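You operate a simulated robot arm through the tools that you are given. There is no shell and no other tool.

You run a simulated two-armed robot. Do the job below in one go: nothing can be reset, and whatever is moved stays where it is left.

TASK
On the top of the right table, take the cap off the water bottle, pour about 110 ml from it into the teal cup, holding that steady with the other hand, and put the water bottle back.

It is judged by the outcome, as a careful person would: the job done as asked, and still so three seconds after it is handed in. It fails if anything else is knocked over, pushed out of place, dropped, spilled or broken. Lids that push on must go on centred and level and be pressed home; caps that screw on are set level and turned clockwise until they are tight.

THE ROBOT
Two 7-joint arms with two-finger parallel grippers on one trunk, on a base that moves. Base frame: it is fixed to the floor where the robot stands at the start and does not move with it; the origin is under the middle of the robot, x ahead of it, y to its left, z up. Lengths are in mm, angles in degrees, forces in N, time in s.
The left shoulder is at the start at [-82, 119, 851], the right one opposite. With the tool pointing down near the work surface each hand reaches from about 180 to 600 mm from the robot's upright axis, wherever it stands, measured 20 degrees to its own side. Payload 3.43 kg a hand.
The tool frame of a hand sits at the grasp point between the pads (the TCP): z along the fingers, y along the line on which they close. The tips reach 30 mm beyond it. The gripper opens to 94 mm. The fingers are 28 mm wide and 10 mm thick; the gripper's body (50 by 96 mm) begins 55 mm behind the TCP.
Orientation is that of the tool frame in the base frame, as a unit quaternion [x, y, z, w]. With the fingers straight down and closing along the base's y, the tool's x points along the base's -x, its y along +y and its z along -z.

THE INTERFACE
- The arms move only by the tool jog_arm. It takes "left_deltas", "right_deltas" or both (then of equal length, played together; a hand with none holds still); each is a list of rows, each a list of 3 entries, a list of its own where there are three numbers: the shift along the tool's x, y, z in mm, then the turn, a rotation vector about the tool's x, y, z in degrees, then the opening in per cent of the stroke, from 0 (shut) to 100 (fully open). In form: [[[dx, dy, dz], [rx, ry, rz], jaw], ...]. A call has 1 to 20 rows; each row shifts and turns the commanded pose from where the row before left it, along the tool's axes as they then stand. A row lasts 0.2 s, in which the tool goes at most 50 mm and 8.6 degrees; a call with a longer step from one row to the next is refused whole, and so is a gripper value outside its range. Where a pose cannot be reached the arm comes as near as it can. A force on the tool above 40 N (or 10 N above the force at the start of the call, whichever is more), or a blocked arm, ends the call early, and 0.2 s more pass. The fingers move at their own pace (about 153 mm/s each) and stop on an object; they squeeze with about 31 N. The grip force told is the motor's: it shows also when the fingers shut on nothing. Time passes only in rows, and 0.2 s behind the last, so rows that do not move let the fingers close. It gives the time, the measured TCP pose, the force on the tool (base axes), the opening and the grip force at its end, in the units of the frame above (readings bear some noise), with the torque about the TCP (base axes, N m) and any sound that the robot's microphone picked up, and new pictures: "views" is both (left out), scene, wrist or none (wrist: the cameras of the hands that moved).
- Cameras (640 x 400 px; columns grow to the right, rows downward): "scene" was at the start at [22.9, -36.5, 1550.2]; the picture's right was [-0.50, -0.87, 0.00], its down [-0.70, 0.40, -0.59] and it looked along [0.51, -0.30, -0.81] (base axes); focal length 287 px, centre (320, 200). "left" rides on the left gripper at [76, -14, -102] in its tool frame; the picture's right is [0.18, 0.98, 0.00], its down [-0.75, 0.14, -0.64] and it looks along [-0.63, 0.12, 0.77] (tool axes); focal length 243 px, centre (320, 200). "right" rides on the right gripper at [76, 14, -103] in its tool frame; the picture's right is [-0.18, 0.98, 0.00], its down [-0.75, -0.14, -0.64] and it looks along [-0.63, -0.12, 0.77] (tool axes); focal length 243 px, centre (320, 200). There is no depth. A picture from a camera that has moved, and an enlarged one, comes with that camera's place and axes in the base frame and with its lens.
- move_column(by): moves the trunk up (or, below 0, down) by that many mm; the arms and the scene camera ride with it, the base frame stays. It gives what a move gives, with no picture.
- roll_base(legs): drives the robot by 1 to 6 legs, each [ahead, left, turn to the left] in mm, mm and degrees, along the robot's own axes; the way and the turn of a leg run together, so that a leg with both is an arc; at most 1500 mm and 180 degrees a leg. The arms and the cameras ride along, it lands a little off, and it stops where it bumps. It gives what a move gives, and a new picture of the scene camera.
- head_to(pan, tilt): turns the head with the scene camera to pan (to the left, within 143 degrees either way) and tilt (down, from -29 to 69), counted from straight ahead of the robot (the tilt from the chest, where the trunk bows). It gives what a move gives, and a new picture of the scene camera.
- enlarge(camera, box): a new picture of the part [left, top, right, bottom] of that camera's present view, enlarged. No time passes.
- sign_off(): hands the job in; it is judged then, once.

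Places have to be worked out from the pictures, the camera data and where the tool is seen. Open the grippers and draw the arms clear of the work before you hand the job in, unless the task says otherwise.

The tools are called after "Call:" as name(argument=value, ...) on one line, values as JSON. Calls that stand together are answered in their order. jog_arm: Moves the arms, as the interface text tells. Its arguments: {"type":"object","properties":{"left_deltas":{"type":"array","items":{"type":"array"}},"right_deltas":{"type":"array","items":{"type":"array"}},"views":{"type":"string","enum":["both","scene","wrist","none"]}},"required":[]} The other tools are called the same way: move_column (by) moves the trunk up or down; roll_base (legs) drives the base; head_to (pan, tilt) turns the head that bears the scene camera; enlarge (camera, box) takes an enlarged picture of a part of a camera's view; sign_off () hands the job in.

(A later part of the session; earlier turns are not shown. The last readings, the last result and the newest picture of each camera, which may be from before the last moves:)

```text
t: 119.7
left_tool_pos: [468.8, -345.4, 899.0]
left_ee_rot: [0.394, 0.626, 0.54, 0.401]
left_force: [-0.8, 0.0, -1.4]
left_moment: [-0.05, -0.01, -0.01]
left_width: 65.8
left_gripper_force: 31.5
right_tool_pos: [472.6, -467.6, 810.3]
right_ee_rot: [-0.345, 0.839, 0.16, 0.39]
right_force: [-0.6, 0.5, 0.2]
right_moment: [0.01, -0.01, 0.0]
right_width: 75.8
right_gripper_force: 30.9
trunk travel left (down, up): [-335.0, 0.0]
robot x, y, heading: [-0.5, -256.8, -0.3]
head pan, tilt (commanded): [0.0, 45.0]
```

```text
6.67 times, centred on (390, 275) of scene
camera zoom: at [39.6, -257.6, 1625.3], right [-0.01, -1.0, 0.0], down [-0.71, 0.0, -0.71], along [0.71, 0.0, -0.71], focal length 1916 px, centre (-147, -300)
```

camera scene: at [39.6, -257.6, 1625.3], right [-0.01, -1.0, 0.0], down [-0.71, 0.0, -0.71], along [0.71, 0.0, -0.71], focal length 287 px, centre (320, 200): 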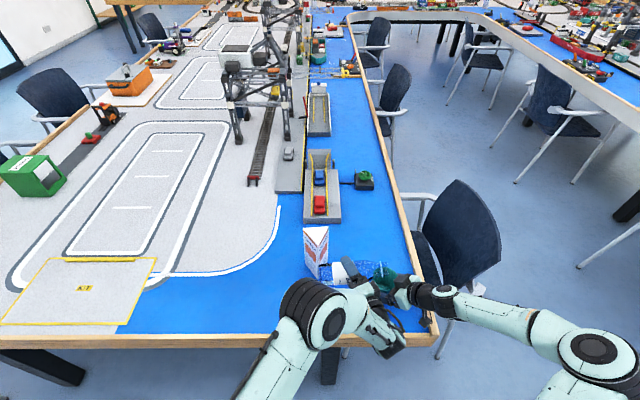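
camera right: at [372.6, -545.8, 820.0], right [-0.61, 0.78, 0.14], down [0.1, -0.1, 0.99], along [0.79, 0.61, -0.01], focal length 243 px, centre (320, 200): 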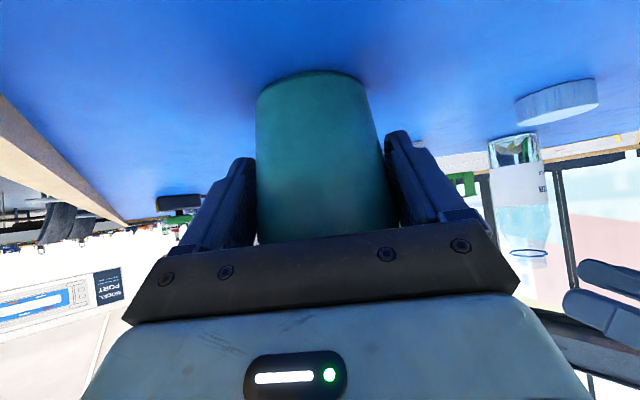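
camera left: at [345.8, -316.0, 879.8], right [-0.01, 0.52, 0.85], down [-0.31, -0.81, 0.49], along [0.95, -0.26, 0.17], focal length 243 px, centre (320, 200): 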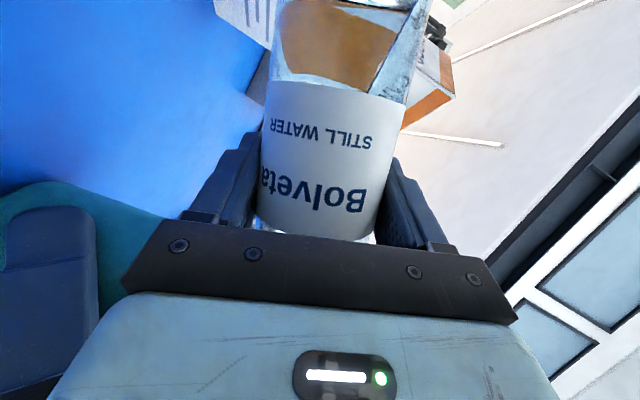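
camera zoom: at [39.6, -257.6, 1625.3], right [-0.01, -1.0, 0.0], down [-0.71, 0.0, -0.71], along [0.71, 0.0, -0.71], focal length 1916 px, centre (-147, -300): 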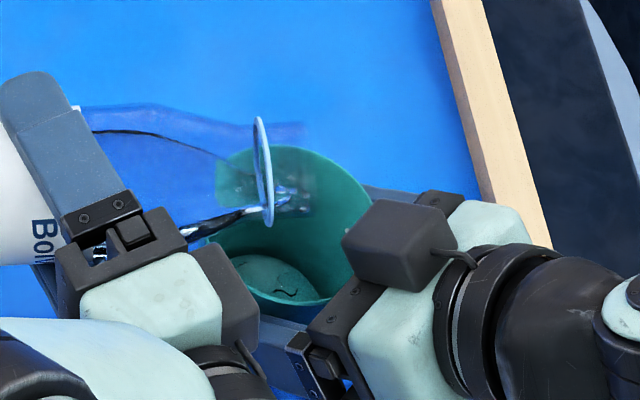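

A small puddle has appeared in the cup at 83.5°, so pouring starts here. From my volume model each further degree gives roughly 19 ml, so I'll continue to 85.5° and wait for it to run out.

Call:
jog_arm(left_deltas=[[[0, 0, 0], [-0.18, 0.03, 0.464], 0], [[0, 0, 0], [-0.18, 0.03, 0.464], 0], [[0, 0, 0], [-0.18, 0.03, 0.464], 0], [[0, 0, 0], [-0.18, 0.03, 0.464], 0], [[0, 0, 0], [0, 0, 0], 0], [[0, 0, 0], [0, 0, 0], 0], [[0, 0, 0], [0, 0, 0], 0], [[0, 0, 0], [0, 0, 0], 0], [[0, 0, 0], [0, 0, 0], 0]], views="none")

Call:
enlarge(camera="scene", box=[360, 245, 420, 305])

```text
t: 121.7
left_tool_pos: [470.6, -344.4, 899.3]
left_ee_rot: [0.401, 0.617, 0.55, 0.396]
left_force: [-0.2, 0.5, -2.7]
left_moment: [-0.05, 0.01, 0.01]
left_width: 66.0
left_gripper_force: 31.2
right_tool_pos: [473.5, -466.7, 810.9]
right_ee_rot: [-0.345, 0.839, 0.161, 0.389]
right_force: [0.9, 0.3, -0.7]
right_moment: [0.0, -0.04, 0.0]
right_width: 76.4
right_gripper_force: 31.1
trunk travel left (down, up): [-335.0, 0.0]
robot x, y, heading: [1.2, -257.5, -0.2]
head pan, tilt (commanded): [0.0, 45.0]
```

```text
6.67 times, centred on (390, 275) of scene
camera zoom: at [39.6, -257.6, 1625.3], right [-0.01, -1.0, 0.0], down [-0.71, 0.0, -0.71], along [0.71, 0.0, -0.71], focal length 1916 px, centre (-147, -300)
```

zoom: 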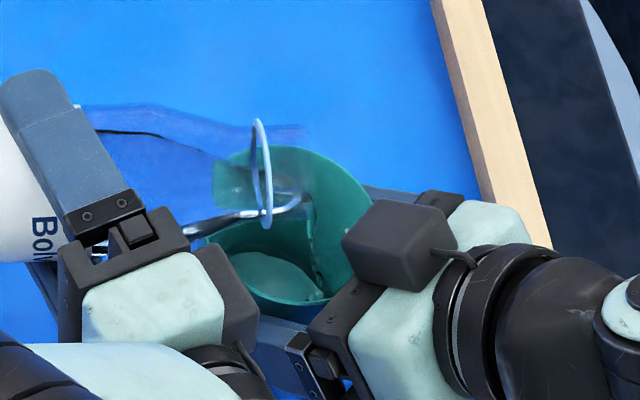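

A thin stream is running from the lip into the cup, landing a bit right of centre but well inside. I'll shift the bottle 8 mm left to centre the stream and let this step run out.

Call:
jog_arm(left_deltas=[[[1.85, 0.15, 0.72], [0, 0, 0], 0], [[1.85, 0.15, 0.72], [0, 0, 0], 0], [[1.85, 0.15, 0.72], [0, 0, 0], 0], [[1.85, 0.15, 0.72], [0, 0, 0], 0], [[0, 0, 0], [0, 0, 0], 0], [[0, 0, 0], [0, 0, 0], 0], [[0, 0, 0], [0, 0, 0], 0], [[0, 0, 0], [0, 0, 0], 0], [[0, 0, 0], [0, 0, 0], 0], [[0, 0, 0], [0, 0, 0], 0]], views="none")

Call:
enlarge(camera="scene", box=[360, 245, 420, 305])

```text
t: 123.9
left_tool_pos: [470.1, -335.6, 899.4]
left_ee_rot: [0.401, 0.617, 0.55, 0.396]
left_force: [0.4, -0.2, -2.4]
left_moment: [0.01, 0.0, 0.03]
left_width: 66.2
left_gripper_force: 30.8
right_tool_pos: [473.6, -466.3, 811.7]
right_ee_rot: [-0.345, 0.839, 0.16, 0.39]
right_force: [0.8, 0.2, -0.7]
right_moment: [-0.01, 0.01, 0.01]
right_width: 76.1
right_gripper_force: 30.5
trunk travel left (down, up): [-335.0, 0.0]
robot x, y, heading: [-1.6, -258.3, -0.4]
head pan, tilt (commanded): [0.0, 45.0]
```

```text
6.67 times, centred on (390, 275) of scene
camera zoom: at [39.6, -257.6, 1625.3], right [-0.01, -1.0, 0.0], down [-0.71, 0.0, -0.71], along [0.71, 0.0, -0.71], focal length 1916 px, centre (-147, -300)
```

zoom: 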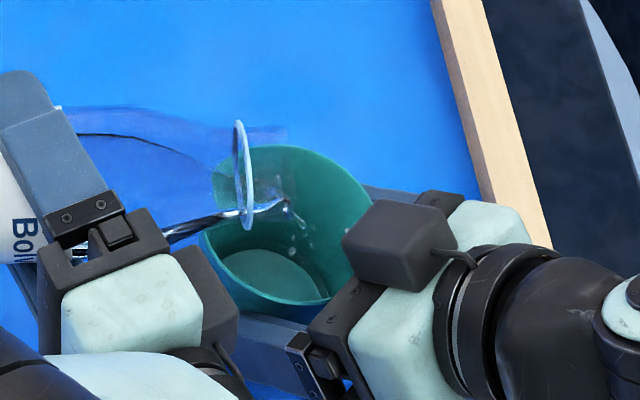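

The stream has thinned to drips, with a shallow layer in the cup. I'll add another 1.5° (to about 87°) slowly and let it run.

Call:
jog_arm(left_deltas=[[[0, 0, 0], [-0.18, 0.03, 0.464], 0], [[0, 0, 0], [-0.18, 0.03, 0.464], 0], [[0, 0, 0], [-0.18, 0.03, 0.464], 0], [[0, 0, 0], [0, 0, 0], 0], [[0, 0, 0], [0, 0, 0], 0], [[0, 0, 0], [0, 0, 0], 0], [[0, 0, 0], [0, 0, 0], 0], [[0, 0, 0], [0, 0, 0], 0], [[0, 0, 0], [0, 0, 0], 0], [[0, 0, 0], [0, 0, 0], 0], [[0, 0, 0], [0, 0, 0], 0]], views="none")

Call:
enlarge(camera="scene", box=[360, 245, 420, 305])

```text
t: 126.3
left_tool_pos: [469.0, -336.9, 898.8]
left_ee_rot: [0.406, 0.61, 0.558, 0.39]
left_force: [-0.3, 0.3, -1.6]
left_moment: [-0.01, 0.03, 0.02]
left_width: 65.8
left_gripper_force: 30.8
right_tool_pos: [472.6, -465.7, 812.6]
right_ee_rot: [-0.345, 0.839, 0.16, 0.389]
right_force: [-0.1, -1.0, -0.4]
right_moment: [-0.02, 0.0, -0.04]
right_width: 76.5
right_gripper_force: 31.2
trunk travel left (down, up): [-335.0, 0.0]
robot x, y, heading: [-1.2, -259.3, -0.3]
head pan, tilt (commanded): [0.0, 45.0]
```

```text
6.67 times, centred on (390, 275) of scene
camera zoom: at [39.6, -257.6, 1625.3], right [-0.01, -1.0, 0.0], down [-0.71, 0.0, -0.71], along [0.71, 0.0, -0.71], focal length 1916 px, centre (-147, -300)
```

zoom: 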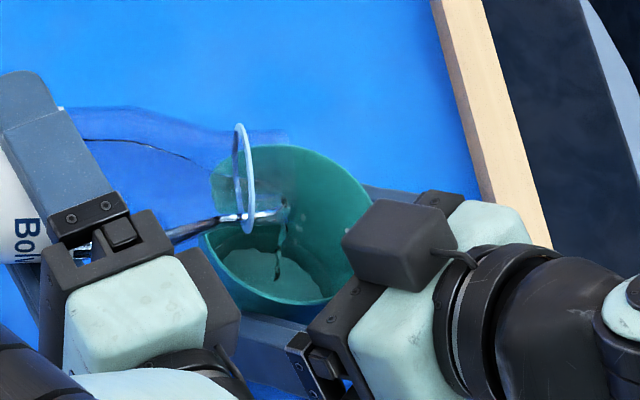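

The stream now falls near the cup's centre. I'll hold still and let it run out before judging the level.

Call:
jog_arm(left_deltas=[[[0, 0, 0], [0, 0, 0], 0], [[0, 0, 0], [0, 0, 0], 0], [[0, 0, 0], [0, 0, 0], 0], [[0, 0, 0], [0, 0, 0], 0], [[0, 0, 0], [0, 0, 0], 0], [[0, 0, 0], [0, 0, 0], 0], [[0, 0, 0], [0, 0, 0], 0], [[0, 0, 0], [0, 0, 0], 0], [[0, 0, 0], [0, 0, 0], 0], [[0, 0, 0], [0, 0, 0], 0]], views="none")

Call:
enlarge(camera="scene", box=[365, 255, 410, 300])

```text
t: 128.5
left_tool_pos: [469.3, -335.8, 898.9]
left_ee_rot: [0.406, 0.61, 0.558, 0.39]
left_force: [-0.2, -0.7, -1.5]
left_moment: [0.0, -0.03, -0.01]
left_width: 65.9
left_gripper_force: 31.4
right_tool_pos: [472.9, -465.4, 810.7]
right_ee_rot: [-0.345, 0.839, 0.16, 0.39]
right_force: [-0.1, 0.0, -2.2]
right_moment: [-0.03, 0.0, -0.02]
right_width: 76.3
right_gripper_force: 31.1
trunk travel left (down, up): [-335.0, 0.0]
robot x, y, heading: [0.4, -256.5, -0.1]
head pan, tilt (commanded): [0.0, 45.0]
```

```text
8.89 times, centred on (388, 278) of scene
camera zoom: at [39.6, -257.6, 1625.3], right [-0.01, -1.0, 0.0], down [-0.71, 0.0, -0.71], along [0.71, 0.0, -0.71], focal length 2554 px, centre (-280, -489)
```

zoom: 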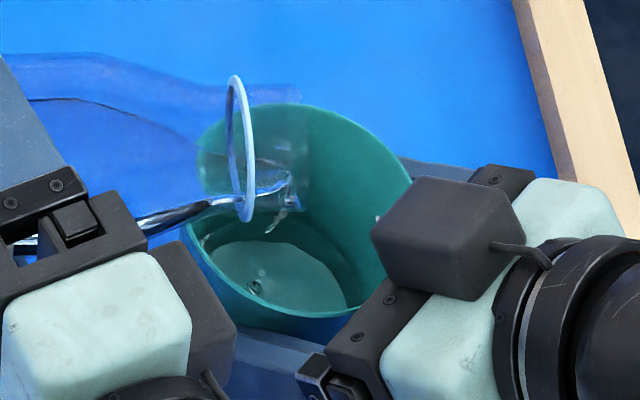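

The apparent floor shift in the cup suggests roughly 65–70 ml so far, matching the tilt model (69 ml at 87°). I'll add 1.2° more and let it run.

Call:
jog_arm(left_deltas=[[[0, 0, 0], [-0.146, 0.024, 0.371], 0], [[0, 0, 0], [-0.146, 0.024, 0.371], 0], [[0, 0, 0], [-0.146, 0.024, 0.371], 0], [[0, 0, 0], [0, 0, 0], 0], [[0, 0, 0], [0, 0, 0], 0], [[0, 0, 0], [0, 0, 0], 0], [[0, 0, 0], [0, 0, 0], 0], [[0, 0, 0], [0, 0, 0], 0], [[0, 0, 0], [0, 0, 0], 0], [[0, 0, 0], [0, 0, 0], 0], [[0, 0, 0], [0, 0, 0], 0], [[0, 0, 0], [0, 0, 0], 0], [[0, 0, 0], [0, 0, 0], 0], [[0, 0, 0], [0, 0, 0], 0]], views="wrist")

Call:
enlarge(camera="scene", box=[365, 255, 410, 300])

Call:
enlarge(camera="left", box=[230, 0, 450, 120])

```text
t: 131.5
left_tool_pos: [468.6, -337.5, 899.5]
left_ee_rot: [0.41, 0.604, 0.564, 0.386]
left_force: [0.9, 0.4, -2.1]
left_moment: [-0.01, 0.02, 0.02]
left_width: 65.8
left_gripper_force: 31.2
right_tool_pos: [473.4, -466.2, 810.7]
right_ee_rot: [-0.345, 0.839, 0.161, 0.39]
right_force: [0.5, 0.2, -0.8]
right_moment: [0.01, 0.02, 0.02]
right_width: 76.1
right_gripper_force: 30.8
trunk travel left (down, up): [-335.0, 0.0]
robot x, y, heading: [1.1, -255.8, -0.1]
head pan, tilt (commanded): [0.0, 45.0]
camera left: at [345.5, -303.6, 891.0], right [-0.01, 0.2, 0.98], down [-0.31, -0.93, 0.19], along [0.95, -0.3, 0.07], focal length 243 px, centre (320, 200)
```

left: 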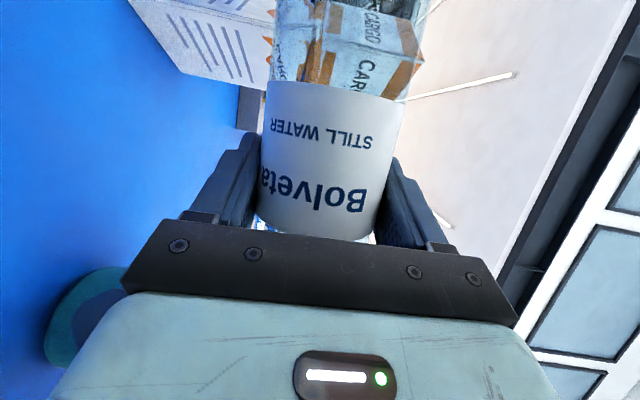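

```text
8.89 times, centred on (388, 278) of scene
camera zoom: at [39.6, -257.6, 1625.3], right [-0.01, -1.0, 0.0], down [-0.71, 0.0, -0.71], along [0.71, 0.0, -0.71], focal length 2554 px, centre (-280, -489)
```

zoom: 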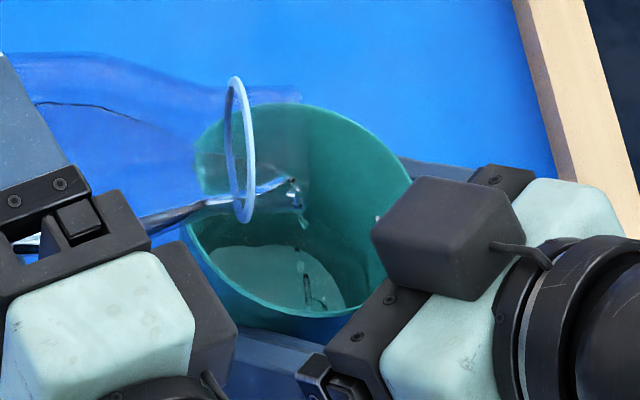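

```text
2.91 times, centred on (340, 60) of left
camera zoom: at [345.5, -303.6, 891.0], right [-0.01, 0.2, 0.98], down [-0.31, -0.93, 0.19], along [0.95, -0.3, 0.07], focal length 706 px, centre (262, 607)
```

zoom: 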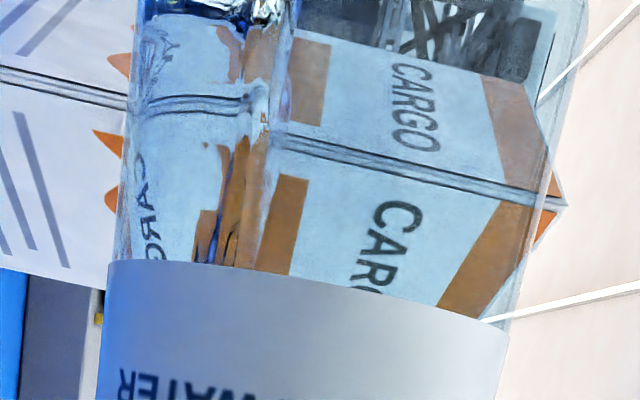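

The water surface in the bottle is now about 20 mm deep at the base end, which matches the tilt model (about 95 ml left, so about 90–95 ml poured). I'll take a closer look at the level in the cup.

Call:
enlarge(camera="scene", box=[374, 264, 404, 294])

Call:
jog_arm(left_deltas=[[[0, 0, 0], [0, 0, 0], 0], [[0, 0, 0], [0, 0, 0], 0], [[0, 0, 0], [0, 0, 0], 0], [[0, 0, 0], [0, 0, 0], 0], [[0, 0, 0], [0, 0, 0], 0], [[0, 0, 0], [0, 0, 0], 0]], views="none")

Call:
enlarge(camera="scene", box=[374, 264, 404, 294])

```text
13.33 times, centred on (389, 279) of scene
camera zoom: at [39.6, -257.6, 1625.3], right [-0.01, -1.0, 0.0], down [-0.71, 0.0, -0.71], along [0.71, 0.0, -0.71], focal length 3831 px, centre (-600, -853)
```

zoom: 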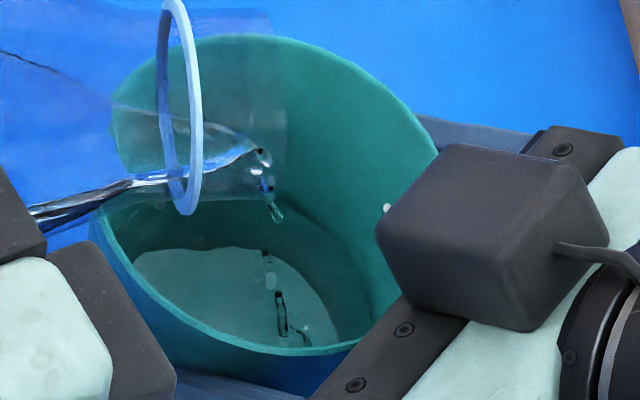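

```text
t: 132.9
left_tool_pos: [468.6, -337.7, 900.7]
left_ee_rot: [0.409, 0.604, 0.564, 0.386]
left_force: [0.2, 0.1, -1.4]
left_moment: [-0.01, -0.03, 0.0]
left_width: 65.8
left_gripper_force: 30.9
right_tool_pos: [474.0, -466.8, 811.9]
right_ee_rot: [-0.345, 0.839, 0.16, 0.39]
right_force: [0.2, -0.3, -1.1]
right_moment: [0.02, 0.02, 0.0]
right_width: 76.4
right_gripper_force: 31.2
trunk travel left (down, up): [-335.0, 0.0]
robot x, y, heading: [-2.3, -256.5, -0.3]
head pan, tilt (commanded): [0.0, 45.0]
```

```text
13.33 times, centred on (389, 279) of scene
camera zoom: at [39.6, -257.6, 1625.3], right [-0.01, -1.0, 0.0], down [-0.71, 0.0, -0.71], along [0.71, 0.0, -0.71], focal length 3831 px, centre (-600, -853)
```

zoom: 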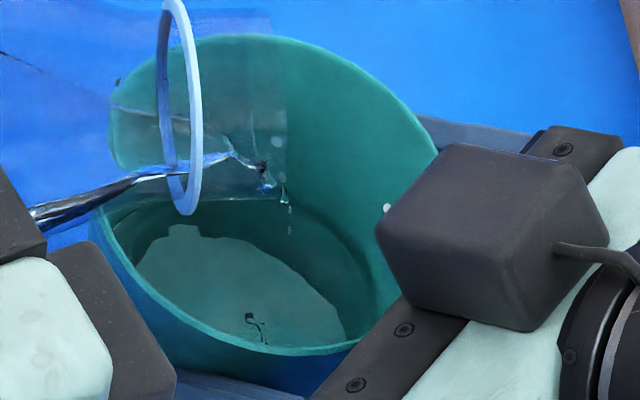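

The water line on the cup wall reads about z 795, roughly 33 mm deep, or 85–95 ml, agreeing with the tilt model. I'll add a last 0.9° and let it drain.

Call:
jog_arm(left_deltas=[[[0, 0, 0], [-0.11, 0.018, 0.278], 0], [[0, 0, 0], [-0.11, 0.018, 0.278], 0], [[0, 0, 0], [-0.11, 0.018, 0.278], 0], [[0, 0, 0], [0, 0, 0], 0], [[0, 0, 0], [0, 0, 0], 0], [[0, 0, 0], [0, 0, 0], 0], [[0, 0, 0], [0, 0, 0], 0], [[0, 0, 0], [0, 0, 0], 0], [[0, 0, 0], [0, 0, 0], 0], [[0, 0, 0], [0, 0, 0], 0], [[0, 0, 0], [0, 0, 0], 0], [[0, 0, 0], [0, 0, 0], 0], [[0, 0, 0], [0, 0, 0], 0], [[0, 0, 0], [0, 0, 0], 0], [[0, 0, 0], [0, 0, 0], 0]], views="none")

Call:
enlarge(camera="scene", box=[374, 264, 404, 294])

Call:
enlarge(camera="left", box=[230, 0, 450, 120])

```text
t: 136.1
left_tool_pos: [468.5, -336.9, 898.9]
left_ee_rot: [0.412, 0.599, 0.57, 0.383]
left_force: [0.0, 0.0, -0.7]
left_moment: [-0.03, 0.05, 0.01]
left_width: 65.8
left_gripper_force: 31.0
right_tool_pos: [473.6, -465.5, 810.7]
right_ee_rot: [-0.345, 0.839, 0.161, 0.389]
right_force: [-0.5, -0.7, -1.4]
right_moment: [-0.04, -0.02, 0.0]
right_width: 76.4
right_gripper_force: 31.5
trunk travel left (down, up): [-335.0, 0.0]
robot x, y, heading: [0.9, -256.1, -0.1]
head pan, tilt (commanded): [0.0, 45.0]
```

```text
13.33 times, centred on (389, 279) of scene
camera zoom: at [39.6, -257.6, 1625.3], right [-0.01, -1.0, 0.0], down [-0.71, 0.0, -0.71], along [0.71, 0.0, -0.71], focal length 3831 px, centre (-600, -853)
```

zoom: 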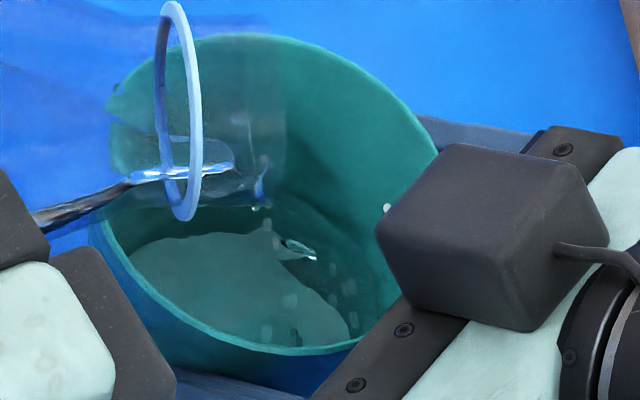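

```text
2.91 times, centred on (340, 60) of left
camera zoom: at [345.4, -303.5, 890.6], right [-0.01, 0.18, 0.98], down [-0.31, -0.93, 0.17], along [0.95, -0.3, 0.07], focal length 706 px, centre (262, 607)
```

zoom: 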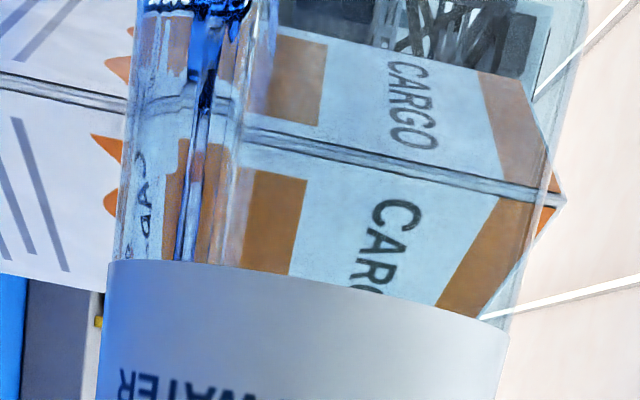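

The bottle level has dropped to about 12 mm and the cup surface has risen. I'll tilt back to 75° to stop the flow while the lip is still over the cup, then measure the cup level.

Call:
jog_arm(left_deltas=[[[0, 0, 0], [1.28, -0.207, -3.25], 0], [[0, 0, 0], [1.28, -0.207, -3.25], 0], [[0, 0, 0], [1.28, -0.207, -3.25], 0], [[0, 0, 0], [1.28, -0.207, -3.25], 0], [[0, 0, 0], [0, 0, 0], 0], [[0, 0, 0], [0, 0, 0], 0], [[0, 0, 0], [0, 0, 0], 0], [[0, 0, 0], [0, 0, 0], 0], [[0, 0, 0], [0, 0, 0], 0], [[0, 0, 0], [0, 0, 0], 0]], views="none")

Call:
enlarge(camera="scene", box=[374, 264, 404, 294])

Call:
enlarge(camera="scene", box=[320, 240, 430, 320])

```text
t: 138.3
left_tool_pos: [468.9, -336.7, 900.4]
left_ee_rot: [0.363, 0.664, 0.492, 0.43]
left_force: [0.3, 1.0, -2.2]
left_moment: [-0.03, -0.03, -0.03]
left_width: 65.8
left_gripper_force: 31.6
right_tool_pos: [473.5, -466.4, 811.0]
right_ee_rot: [-0.345, 0.839, 0.16, 0.389]
right_force: [0.3, 0.0, -1.7]
right_moment: [-0.05, 0.02, 0.01]
right_width: 75.8
right_gripper_force: 30.8
trunk travel left (down, up): [-335.0, 0.0]
robot x, y, heading: [-0.9, -261.1, -0.4]
head pan, tilt (commanded): [0.0, 45.0]
```

```text
13.33 times, centred on (389, 279) of scene
camera zoom: at [39.6, -257.6, 1625.3], right [-0.01, -1.0, 0.0], down [-0.71, 0.0, -0.71], along [0.71, 0.0, -0.71], focal length 3831 px, centre (-600, -853)
```

zoom: 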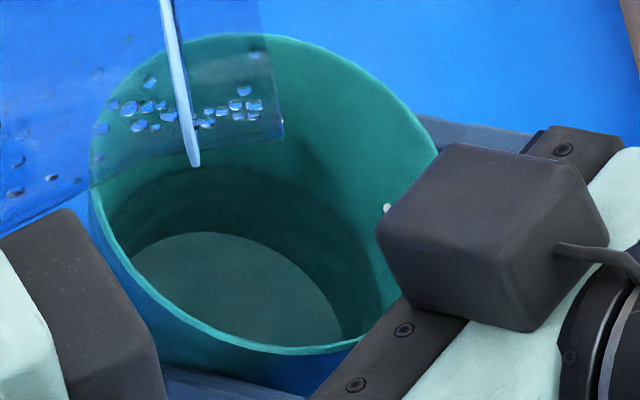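

```text
5.00 times, centred on (375, 280) of scene
camera zoom: at [39.6, -257.6, 1625.3], right [-0.01, -1.0, 0.0], down [-0.71, 0.0, -0.71], along [0.71, 0.0, -0.71], focal length 1437 px, centre (45, -200)
```

zoom: 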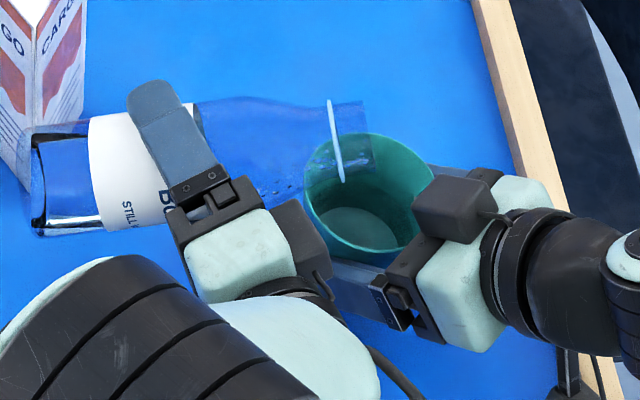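

The calm view puts the cup's water line at about z 801, nearly 40 mm deep, which is about 108–113 ml and right on target. I'll tilt the bottle back upright smoothly.

Call:
jog_arm(left_deltas=[[[0, 0, 0], [1.443, -0.233, -3.668], 0], [[0, 0, 0], [1.443, -0.233, -3.668], 0], [[0, 0, 0], [1.443, -0.233, -3.668], 0], [[0, 0, 0], [1.443, -0.233, -3.668], 0], [[0, 0, 0], [1.443, -0.233, -3.668], 0], [[0, 0, 0], [1.443, -0.233, -3.668], 0], [[0, 0, 0], [1.443, -0.233, -3.668], 0], [[0, 0, 0], [1.443, -0.233, -3.668], 0], [[0, 0, 0], [1.443, -0.233, -3.668], 0], [[0, 0, 0], [1.443, -0.233, -3.668], 0], [[0, 0, 0], [1.443, -0.233, -3.668], 0], [[0, 0, 0], [1.443, -0.233, -3.668], 0], [[0, 0, 0], [1.443, -0.233, -3.668], 0], [[0, 0, 0], [1.443, -0.233, -3.668], 0], [[0, 0, 0], [1.443, -0.233, -3.668], 0], [[0, 0, 0], [1.443, -0.233, -3.668], 0], [[0, 0, 0], [1.443, -0.233, -3.668], 0], [[0, 0, 0], [1.443, -0.233, -3.668], 0], [[0, 0, 0], [1.443, -0.233, -3.668], 0], [[0, 0, 0], [0, 0, 0], 0]], views="both")

Call:
enlarge(camera="scene", box=[300, 230, 430, 330])

Call:
enlarge(camera="scene", box=[374, 264, 404, 294])

```text
t: 142.5
left_tool_pos: [468.7, -337.3, 899.5]
left_ee_rot: [0.025, 0.827, -0.014, 0.562]
left_force: [0.2, -0.3, -0.6]
left_moment: [0.04, -0.01, -0.02]
left_width: 66.1
left_gripper_force: 31.0
right_tool_pos: [473.1, -464.5, 811.1]
right_ee_rot: [-0.345, 0.839, 0.16, 0.39]
right_force: [0.4, -1.4, -1.4]
right_moment: [0.0, 0.02, -0.04]
right_width: 76.0
right_gripper_force: 31.2
trunk travel left (down, up): [-335.0, 0.0]
robot x, y, heading: [-0.5, -258.7, -0.1]
head pan, tilt (commanded): [0.0, 45.0]
camera scene: at [39.6, -257.7, 1625.3], right [-0.01, -1.0, 0.0], down [-0.71, 0.0, -0.71], along [0.71, 0.0, -0.71], focal length 287 px, centre (320, 200)
camera left: at [345.4, -343.7, 864.9], right [-0.01, 0.99, -0.17], down [-0.31, 0.15, 0.94], along [0.95, 0.06, 0.31], focal length 243 px, centre (320, 200)
```

scene: 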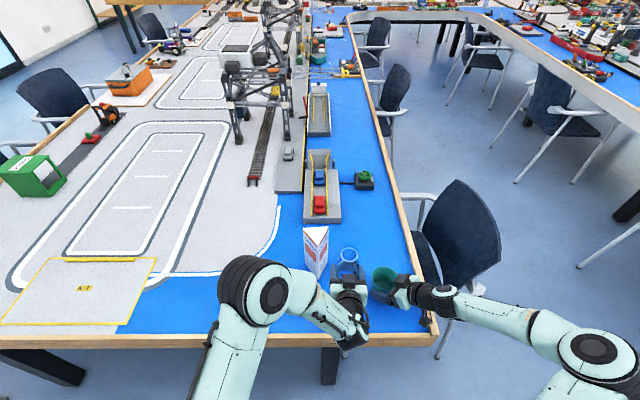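
left: 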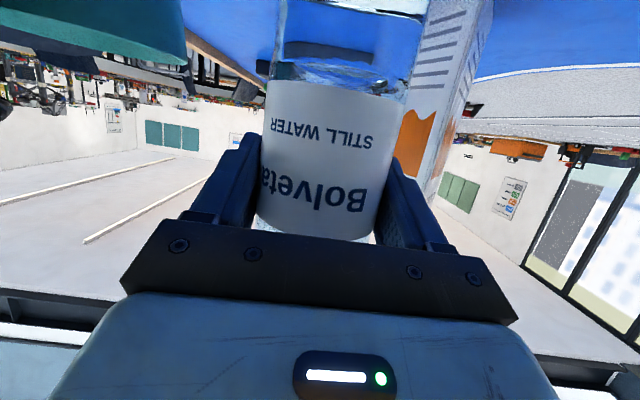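

```text
4.00 times, centred on (365, 280) of scene
camera zoom: at [39.6, -257.7, 1625.3], right [-0.01, -1.0, 0.0], down [-0.71, 0.0, -0.71], along [0.71, 0.0, -0.71], focal length 1149 px, centre (140, -120)
```

zoom: 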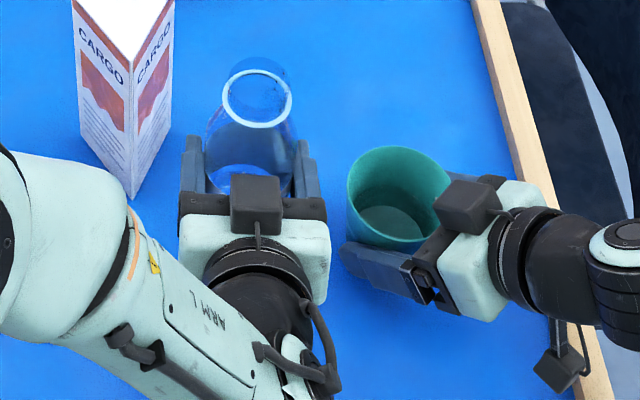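

```text
13.33 times, centred on (389, 279) of scene
camera zoom: at [39.6, -257.7, 1625.3], right [-0.01, -1.0, 0.0], down [-0.71, 0.0, -0.71], along [0.71, 0.0, -0.71], focal length 3831 px, centre (-600, -853)
```

zoom: 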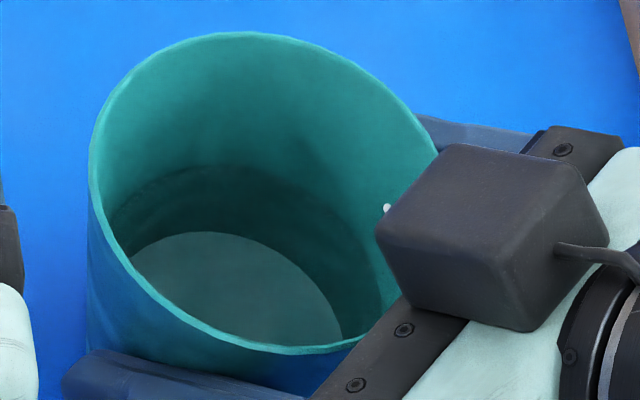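

The cup's water line is clear and calm. I'll also check the level left in the bottle from the left camera as a cross-check.

Call:
enlarge(camera="left", box=[240, 0, 450, 130])

```text
3.05 times, centred on (345, 65) of left
camera zoom: at [345.4, -343.7, 864.9], right [-0.01, 0.99, -0.17], down [-0.31, 0.15, 0.94], along [0.95, 0.06, 0.31], focal length 739 px, centre (244, 611)
```

zoom: 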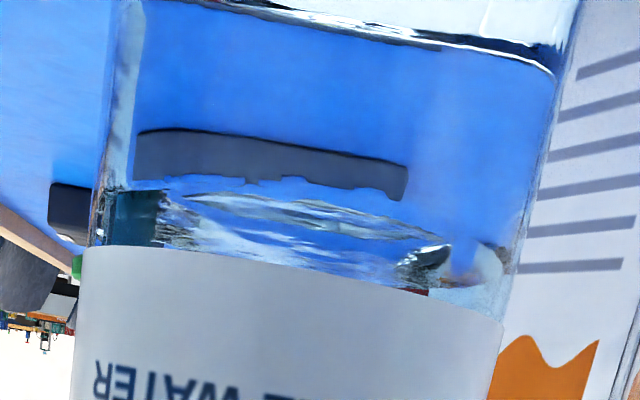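

The bottle surface is still sloshing, so I'll hold still for two seconds and measure again.

Call:
jog_arm(left_deltas=[[[0, 0, 0], [0, 0, 0], 0], [[0, 0, 0], [0, 0, 0], 0], [[0, 0, 0], [0, 0, 0], 0], [[0, 0, 0], [0, 0, 0], 0], [[0, 0, 0], [0, 0, 0], 0], [[0, 0, 0], [0, 0, 0], 0], [[0, 0, 0], [0, 0, 0], 0], [[0, 0, 0], [0, 0, 0], 0], [[0, 0, 0], [0, 0, 0], 0], [[0, 0, 0], [0, 0, 0], 0]], views="none")

Call:
enlarge(camera="left", box=[240, 0, 450, 130])

Call:
enlarge(camera="scene", box=[325, 240, 365, 280])

```text
t: 144.7
left_tool_pos: [469.0, -336.3, 899.7]
left_ee_rot: [0.025, 0.826, -0.013, 0.562]
left_force: [0.8, 0.2, -2.1]
left_moment: [-0.02, -0.02, -0.02]
left_width: 66.1
left_gripper_force: 30.8
right_tool_pos: [474.7, -466.4, 811.9]
right_ee_rot: [-0.345, 0.839, 0.16, 0.389]
right_force: [0.0, 0.1, -1.5]
right_moment: [-0.01, 0.0, 0.0]
right_width: 76.1
right_gripper_force: 31.0
trunk travel left (down, up): [-335.0, 0.0]
robot x, y, heading: [-3.4, -256.9, -0.2]
head pan, tilt (commanded): [0.0, 45.0]
```

```text
3.05 times, centred on (345, 65) of left
camera zoom: at [345.5, -343.5, 864.9], right [-0.01, 0.99, -0.17], down [-0.31, 0.15, 0.94], along [0.95, 0.06, 0.31], focal length 739 px, centre (244, 611)
```

zoom: 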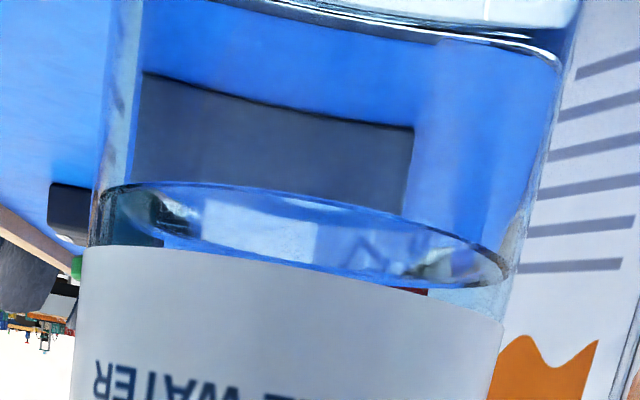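

```text
10.00 times, centred on (345, 260) of scene
camera zoom: at [39.6, -257.6, 1625.3], right [-0.01, -1.0, 0.0], down [-0.71, 0.0, -0.71], along [0.71, 0.0, -0.71], focal length 2874 px, centre (70, -400)
```

zoom: 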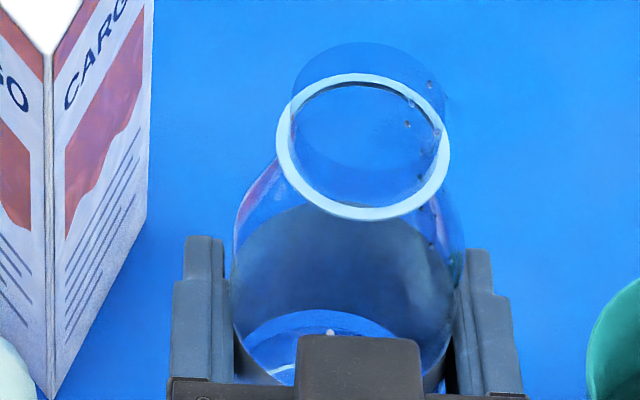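

At rest, the bottle level has fallen from about 68 to 36 mm, roughly 100 ml, and the cup's water line computes to roughly 97–105 ml. That's slightly short of 110, so I'll give a small careful top-up, first tilting back to 80° over the cup.

Call:
jog_arm(left_deltas=[[[0, 0, 0], [-1.46, 0.236, 3.71], 0], [[0, 0, 0], [-1.46, 0.236, 3.71], 0], [[0, 0, 0], [-1.46, 0.236, 3.71], 0], [[0, 0, 0], [-1.46, 0.236, 3.71], 0], [[0, 0, 0], [-1.46, 0.236, 3.71], 0], [[0, 0, 0], [-1.46, 0.236, 3.71], 0], [[0, 0, 0], [-1.46, 0.236, 3.71], 0], [[0, 0, 0], [-1.46, 0.236, 3.71], 0], [[0, 0, 0], [-1.46, 0.236, 3.71], 0], [[0, 0, 0], [-1.46, 0.236, 3.71], 0], [[0, 0, 0], [-1.46, 0.236, 3.71], 0], [[0, 0, 0], [-1.46, 0.236, 3.71], 0], [[0, 0, 0], [-1.46, 0.236, 3.71], 0], [[0, 0, 0], [-1.46, 0.236, 3.71], 0], [[0, 0, 0], [-1.46, 0.236, 3.71], 0], [[0, 0, 0], [-1.46, 0.236, 3.71], 0], [[0, 0, 0], [-1.46, 0.236, 3.71], 0], [[0, 0, 0], [-1.46, 0.236, 3.71], 0], [[0, 0, 0], [-1.46, 0.236, 3.71], 0], [[0, 0, 0], [-1.46, 0.236, 3.71], 0]], views="none")

```text
t: 148.9
left_tool_pos: [469.6, -337.2, 900.1]
left_ee_rot: [0.381, 0.643, 0.52, 0.414]
left_force: [-0.1, -0.3, -1.4]
left_moment: [-0.04, 0.0, 0.03]
left_width: 66.0
left_gripper_force: 30.5
right_tool_pos: [473.2, -466.9, 811.1]
right_ee_rot: [-0.344, 0.839, 0.159, 0.39]
right_force: [-0.1, -0.3, -1.2]
right_moment: [-0.03, -0.01, -0.02]
right_width: 75.9
right_gripper_force: 30.6
trunk travel left (down, up): [-335.0, 0.0]
robot x, y, heading: [0.4, -257.4, -0.3]
head pan, tilt (commanded): [0.0, 45.0]
```

The bottle is at 80° with the same pose as before. I'll ease on to 89.7° and let a little more run.

Call:
jog_arm(left_deltas=[[[0, 0, 0], [-0.73, 0.118, 1.856], 0], [[0, 0, 0], [-0.73, 0.118, 1.856], 0], [[0, 0, 0], [-0.73, 0.118, 1.856], 0], [[0, 0, 0], [-0.548, 0.089, 1.392], 0], [[0, 0, 0], [-0.365, 0.059, 0.928], 0], [[0, 0, 0], [-0.219, 0.035, 0.557], 0], [[0, 0, 0], [-0.219, 0.035, 0.557], 0], [[0, 0, 0], [0, 0, 0], 0], [[0, 0, 0], [0, 0, 0], 0], [[0, 0, 0], [0, 0, 0], 0], [[0, 0, 0], [0, 0, 0], 0], [[0, 0, 0], [0, 0, 0], 0], [[0, 0, 0], [0, 0, 0], 0], [[0, 0, 0], [0, 0, 0], 0]], views="none")

Call:
enlarge(camera="scene", box=[374, 264, 404, 294])

Call:
enlarge(camera="left", box=[230, 0, 450, 120])

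```text
t: 151.9
left_tool_pos: [468.5, -337.0, 898.0]
left_ee_rot: [0.415, 0.598, 0.572, 0.379]
left_force: [-0.1, 0.0, -0.2]
left_moment: [-0.01, -0.01, -0.02]
left_width: 65.8
left_gripper_force: 30.5
right_tool_pos: [472.8, -466.4, 810.6]
right_ee_rot: [-0.345, 0.839, 0.16, 0.39]
right_force: [0.1, -0.9, -1.5]
right_moment: [0.02, 0.02, -0.01]
right_width: 76.0
right_gripper_force: 31.1
trunk travel left (down, up): [-335.0, 0.0]
robot x, y, heading: [1.5, -256.3, -0.2]
head pan, tilt (commanded): [0.0, 45.0]
```

```text
13.33 times, centred on (389, 279) of scene
camera zoom: at [39.6, -257.6, 1625.3], right [-0.01, -1.0, 0.0], down [-0.71, 0.0, -0.71], along [0.71, 0.0, -0.71], focal length 3831 px, centre (-600, -853)
```

zoom: 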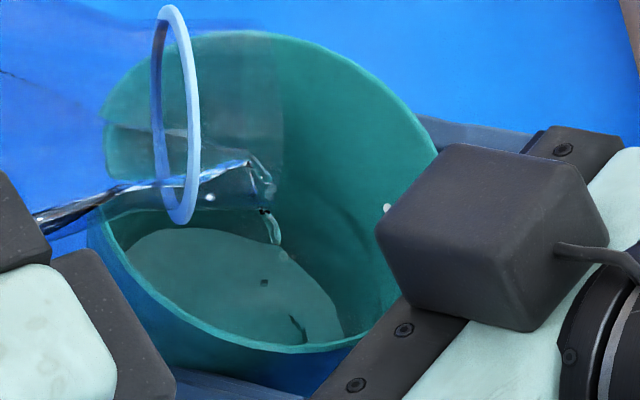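

```text
2.91 times, centred on (340, 60) of left
camera zoom: at [345.2, -303.6, 890.4], right [-0.01, 0.17, 0.98], down [-0.31, -0.94, 0.16], along [0.95, -0.3, 0.06], focal length 706 px, centre (262, 607)
```

zoom: 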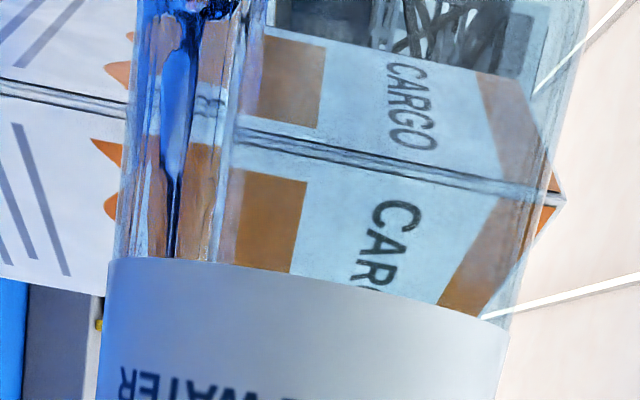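

Drips are still running in. I'll give it one more second, then tilt back to 75° and let the cup settle to read it.

Call:
jog_arm(left_deltas=[[[0, 0, 0], [0, 0, 0], 0], [[0, 0, 0], [0, 0, 0], 0], [[0, 0, 0], [0, 0, 0], 0], [[0, 0, 0], [0, 0, 0], 0], [[0, 0, 0], [1.28, -0.207, -3.25], 0], [[0, 0, 0], [1.28, -0.207, -3.25], 0], [[0, 0, 0], [1.28, -0.207, -3.25], 0], [[0, 0, 0], [1.28, -0.207, -3.25], 0], [[0, 0, 0], [0, 0, 0], 0], [[0, 0, 0], [0, 0, 0], 0], [[0, 0, 0], [0, 0, 0], 0], [[0, 0, 0], [0, 0, 0], 0], [[0, 0, 0], [0, 0, 0], 0], [[0, 0, 0], [0, 0, 0], 0], [[0, 0, 0], [0, 0, 0], 0], [[0, 0, 0], [0, 0, 0], 0]], views="none")

Call:
enlarge(camera="scene", box=[374, 264, 404, 294])

```text
t: 155.3
left_tool_pos: [469.0, -336.4, 900.2]
left_ee_rot: [0.365, 0.662, 0.496, 0.427]
left_force: [1.0, -0.2, -2.1]
left_moment: [-0.03, 0.0, -0.01]
left_width: 66.0
left_gripper_force: 31.0
right_tool_pos: [473.6, -466.5, 811.3]
right_ee_rot: [-0.345, 0.839, 0.16, 0.389]
right_force: [0.4, 0.2, -1.9]
right_moment: [-0.05, 0.0, 0.01]
right_width: 75.8
right_gripper_force: 31.2
trunk travel left (down, up): [-335.0, 0.0]
robot x, y, heading: [-0.0, -255.6, -0.2]
head pan, tilt (commanded): [0.0, 45.0]
```

```text
13.33 times, centred on (389, 279) of scene
camera zoom: at [39.6, -257.6, 1625.3], right [-0.01, -1.0, 0.0], down [-0.71, 0.0, -0.71], along [0.71, 0.0, -0.71], focal length 3831 px, centre (-600, -853)
```

zoom: 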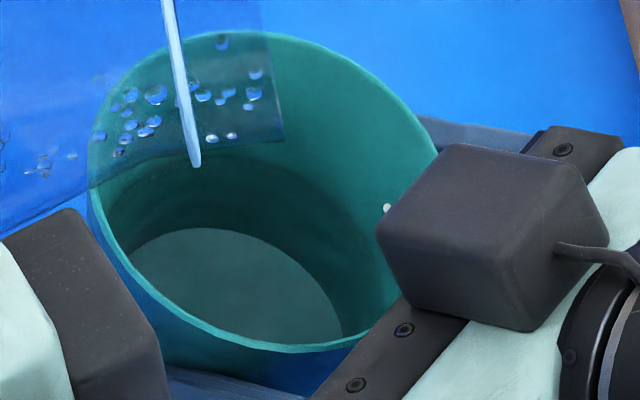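

The water line has risen a little, by roughly 10 px. I'll bring the bottle fully upright and read the cup with nothing in front of it.

Call:
jog_arm(left_deltas=[[[0, 0, 0], [1.456, -0.235, -3.701], 0], [[0, 0, 0], [1.456, -0.235, -3.701], 0], [[0, 0, 0], [1.456, -0.235, -3.701], 0], [[0, 0, 0], [1.456, -0.235, -3.701], 0], [[0, 0, 0], [1.456, -0.235, -3.701], 0], [[0, 0, 0], [1.456, -0.235, -3.701], 0], [[0, 0, 0], [1.456, -0.235, -3.701], 0], [[0, 0, 0], [1.456, -0.235, -3.701], 0], [[0, 0, 0], [1.456, -0.235, -3.701], 0], [[0, 0, 0], [1.456, -0.235, -3.701], 0], [[0, 0, 0], [1.456, -0.235, -3.701], 0], [[0, 0, 0], [1.456, -0.235, -3.701], 0], [[0, 0, 0], [1.456, -0.235, -3.701], 0], [[0, 0, 0], [1.456, -0.235, -3.701], 0], [[0, 0, 0], [1.456, -0.235, -3.701], 0], [[0, 0, 0], [1.456, -0.235, -3.701], 0], [[0, 0, 0], [1.456, -0.235, -3.701], 0], [[0, 0, 0], [1.456, -0.235, -3.701], 0], [[0, 0, 0], [1.456, -0.235, -3.701], 0], [[0, 0, 0], [0, 0, 0], 0]], views="scene")

Call:
jog_arm(left_deltas=[[[0, 0, 0], [0, 0, 0], 0], [[0, 0, 0], [0, 0, 0], 0], [[0, 0, 0], [0, 0, 0], 0], [[0, 0, 0], [0, 0, 0], 0], [[0, 0, 0], [0, 0, 0], 0], [[0, 0, 0], [0, 0, 0], 0], [[0, 0, 0], [0, 0, 0], 0], [[0, 0, 0], [0, 0, 0], 0]], views="none")

Call:
enlarge(camera="scene", box=[374, 264, 404, 294])

Call:
enlarge(camera="left", box=[240, 0, 450, 130])

```text
t: 159.5
left_tool_pos: [468.4, -336.1, 899.2]
left_ee_rot: [0.025, 0.827, -0.015, 0.562]
left_force: [0.0, -0.2, -1.7]
left_moment: [0.01, 0.02, 0.02]
left_width: 65.6
left_gripper_force: 31.4
right_tool_pos: [473.8, -465.5, 810.7]
right_ee_rot: [-0.346, 0.839, 0.161, 0.388]
right_force: [1.0, 0.6, -2.1]
right_moment: [-0.03, 0.02, -0.03]
right_width: 75.9
right_gripper_force: 30.8
trunk travel left (down, up): [-335.0, 0.0]
robot x, y, heading: [-0.7, -256.9, -0.2]
head pan, tilt (commanded): [0.0, 45.0]
camera scene: at [39.6, -257.7, 1625.3], right [-0.01, -1.0, 0.0], down [-0.71, 0.0, -0.71], along [0.71, 0.0, -0.71], focal length 287 px, centre (320, 200)
```

scene: 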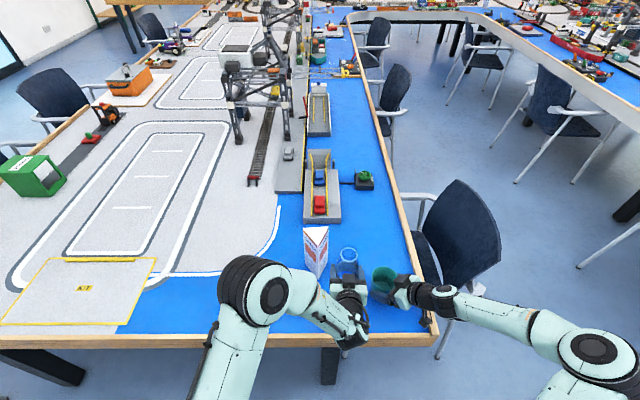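

```text
t: 161.3
left_tool_pos: [468.3, -336.3, 899.6]
left_ee_rot: [0.024, 0.827, -0.014, 0.561]
left_force: [0.3, 0.5, -0.7]
left_moment: [0.0, -0.01, 0.0]
left_width: 65.8
left_gripper_force: 31.0
right_tool_pos: [473.9, -466.0, 811.5]
right_ee_rot: [-0.345, 0.839, 0.16, 0.389]
right_force: [0.1, 0.0, -2.0]
right_moment: [0.01, 0.02, 0.05]
right_width: 76.1
right_gripper_force: 30.4
trunk travel left (down, up): [-335.0, 0.0]
robot x, y, heading: [-1.9, -258.6, -0.3]
head pan, tilt (commanded): [0.0, 45.0]
```

```text
13.33 times, centred on (389, 279) of scene
camera zoom: at [39.6, -257.6, 1625.3], right [-0.01, -1.0, 0.0], down [-0.71, 0.0, -0.71], along [0.71, 0.0, -0.71], focal length 3831 px, centre (-600, -853)
```

zoom: 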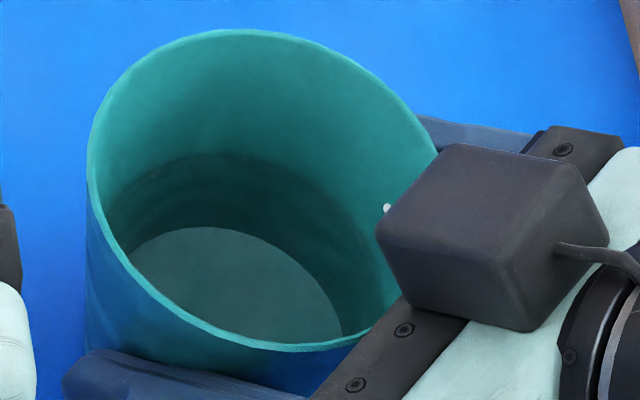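

```text
3.05 times, centred on (345, 65) of left
camera zoom: at [345.3, -343.3, 865.3], right [-0.01, 0.99, -0.17], down [-0.31, 0.16, 0.94], along [0.95, 0.06, 0.3], focal length 739 px, centre (244, 611)
```

zoom: 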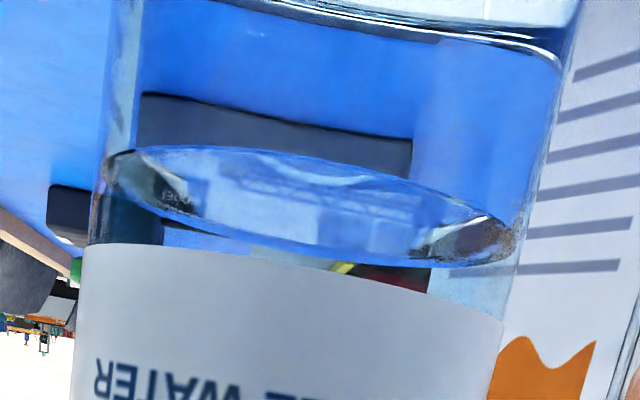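

The cup's line rose about 3 mm and the bottle's fell about 4 mm, so roughly 10–13 ml was added. That makes the total about 110 ml, and about 86 ml is left in the bottle. Now I'll carry the bottle back along the same path: back and up in front of the card, then yaw the hand clockwise.

Call:
jog_arm(left_deltas=[[[-8.6, 10.1, -12.1], [0, 0, 0], 0], [[-8.6, 10.1, -12.1], [0, 0, 0], 0], [[-8.6, 10.1, -12.1], [0, 0, 0], 0], [[-8.6, 10.1, -12.1], [0, 0, 0], 0], [[-5.1, 16.6, -3.1], [0, 0, 0], 0], [[-5.1, 16.6, -3.1], [0, 0, 0], 0], [[-5.1, 16.6, -3.1], [0, 0, 0], 0], [[-5.1, 16.6, -3.1], [0, 0, 0], 0], [[-5.1, 16.6, -3.1], [0, 0, 0], 0], [[0, 0, 0], [0, 0, 0], 0]], views="scene")

```text
t: 163.5
left_tool_pos: [439.7, -211.3, 977.6]
left_ee_rot: [0.025, 0.827, -0.015, 0.561]
left_force: [-0.9, 0.1, -1.6]
left_moment: [0.01, 0.02, 0.01]
left_width: 65.9
left_gripper_force: 30.9
right_tool_pos: [474.7, -466.4, 812.1]
right_ee_rot: [-0.344, 0.839, 0.16, 0.389]
right_force: [0.3, 0.1, -0.8]
right_moment: [-0.03, 0.05, 0.04]
right_width: 75.9
right_gripper_force: 31.1
trunk travel left (down, up): [-335.0, 0.0]
robot x, y, heading: [2.9, -256.2, -0.3]
head pan, tilt (commanded): [0.0, 45.0]
camera scene: at [39.7, -258.0, 1625.3], right [-0.01, -1.0, 0.0], down [-0.71, 0.0, -0.71], along [0.71, 0.0, -0.71], focal length 287 px, centre (320, 200)
```

scene: 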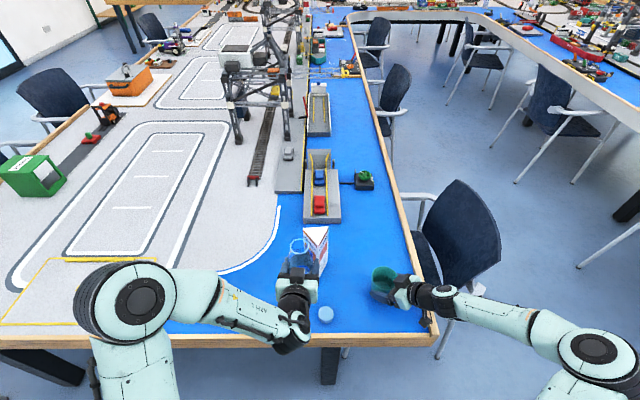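

The bottle is upright at (440, -211, 978). I'll yaw the hand clockwise about 29° in small steps, as rehearsed.

Call:
jog_arm(left_deltas=[[[0, 0, 0], [3.37, 0, 1.33], 0], [[0, 0, 0], [3.37, 0, 1.33], 0], [[0, 0, 0], [3.37, 0, 1.33], 0], [[0, 0, 0], [3.37, 0, 1.33], 0], [[0, 0, 0], [3.37, 0, 1.33], 0], [[0, 0, 0], [3.37, 0, 1.33], 0], [[0, 0, 0], [3.37, 0, 1.33], 0], [[0, 0, 0], [3.37, 0, 1.33], 0], [[0, 0, 0], [0, 0, 0], 0]], views="scene")

```text
t: 165.5
left_tool_pos: [432.6, -222.6, 962.0]
left_ee_rot: [0.231, 0.795, -0.155, 0.539]
left_force: [0.0, 1.6, -1.1]
left_moment: [0.0, 0.0, -0.02]
left_width: 65.6
left_gripper_force: 30.8
left hand out of reach, approached as far as the arm can: row 4, 5
right_tool_pos: [473.7, -466.4, 810.2]
right_ee_rot: [-0.345, 0.839, 0.16, 0.39]
right_force: [-0.3, -0.1, -1.7]
right_moment: [-0.01, -0.02, 0.02]
right_width: 75.7
right_gripper_force: 30.9
trunk travel left (down, up): [-335.0, 0.0]
robot x, y, heading: [-3.9, -262.1, -0.4]
head pan, tilt (commanded): [0.0, 45.0]
camera scene: at [39.6, -257.8, 1625.3], right [-0.01, -1.0, 0.0], down [-0.71, 0.0, -0.71], along [0.71, 0.0, -0.71], focal length 287 px, centre (320, 200)
```

scene: 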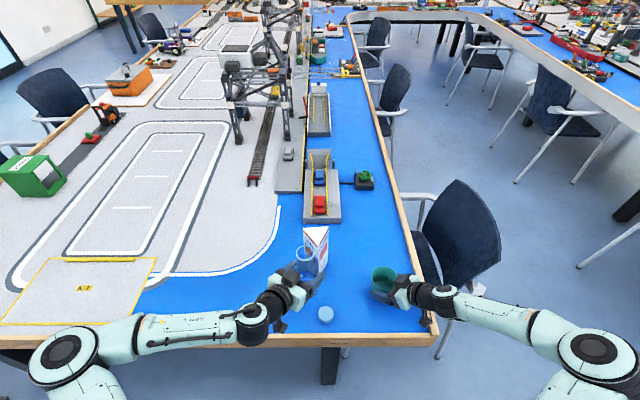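

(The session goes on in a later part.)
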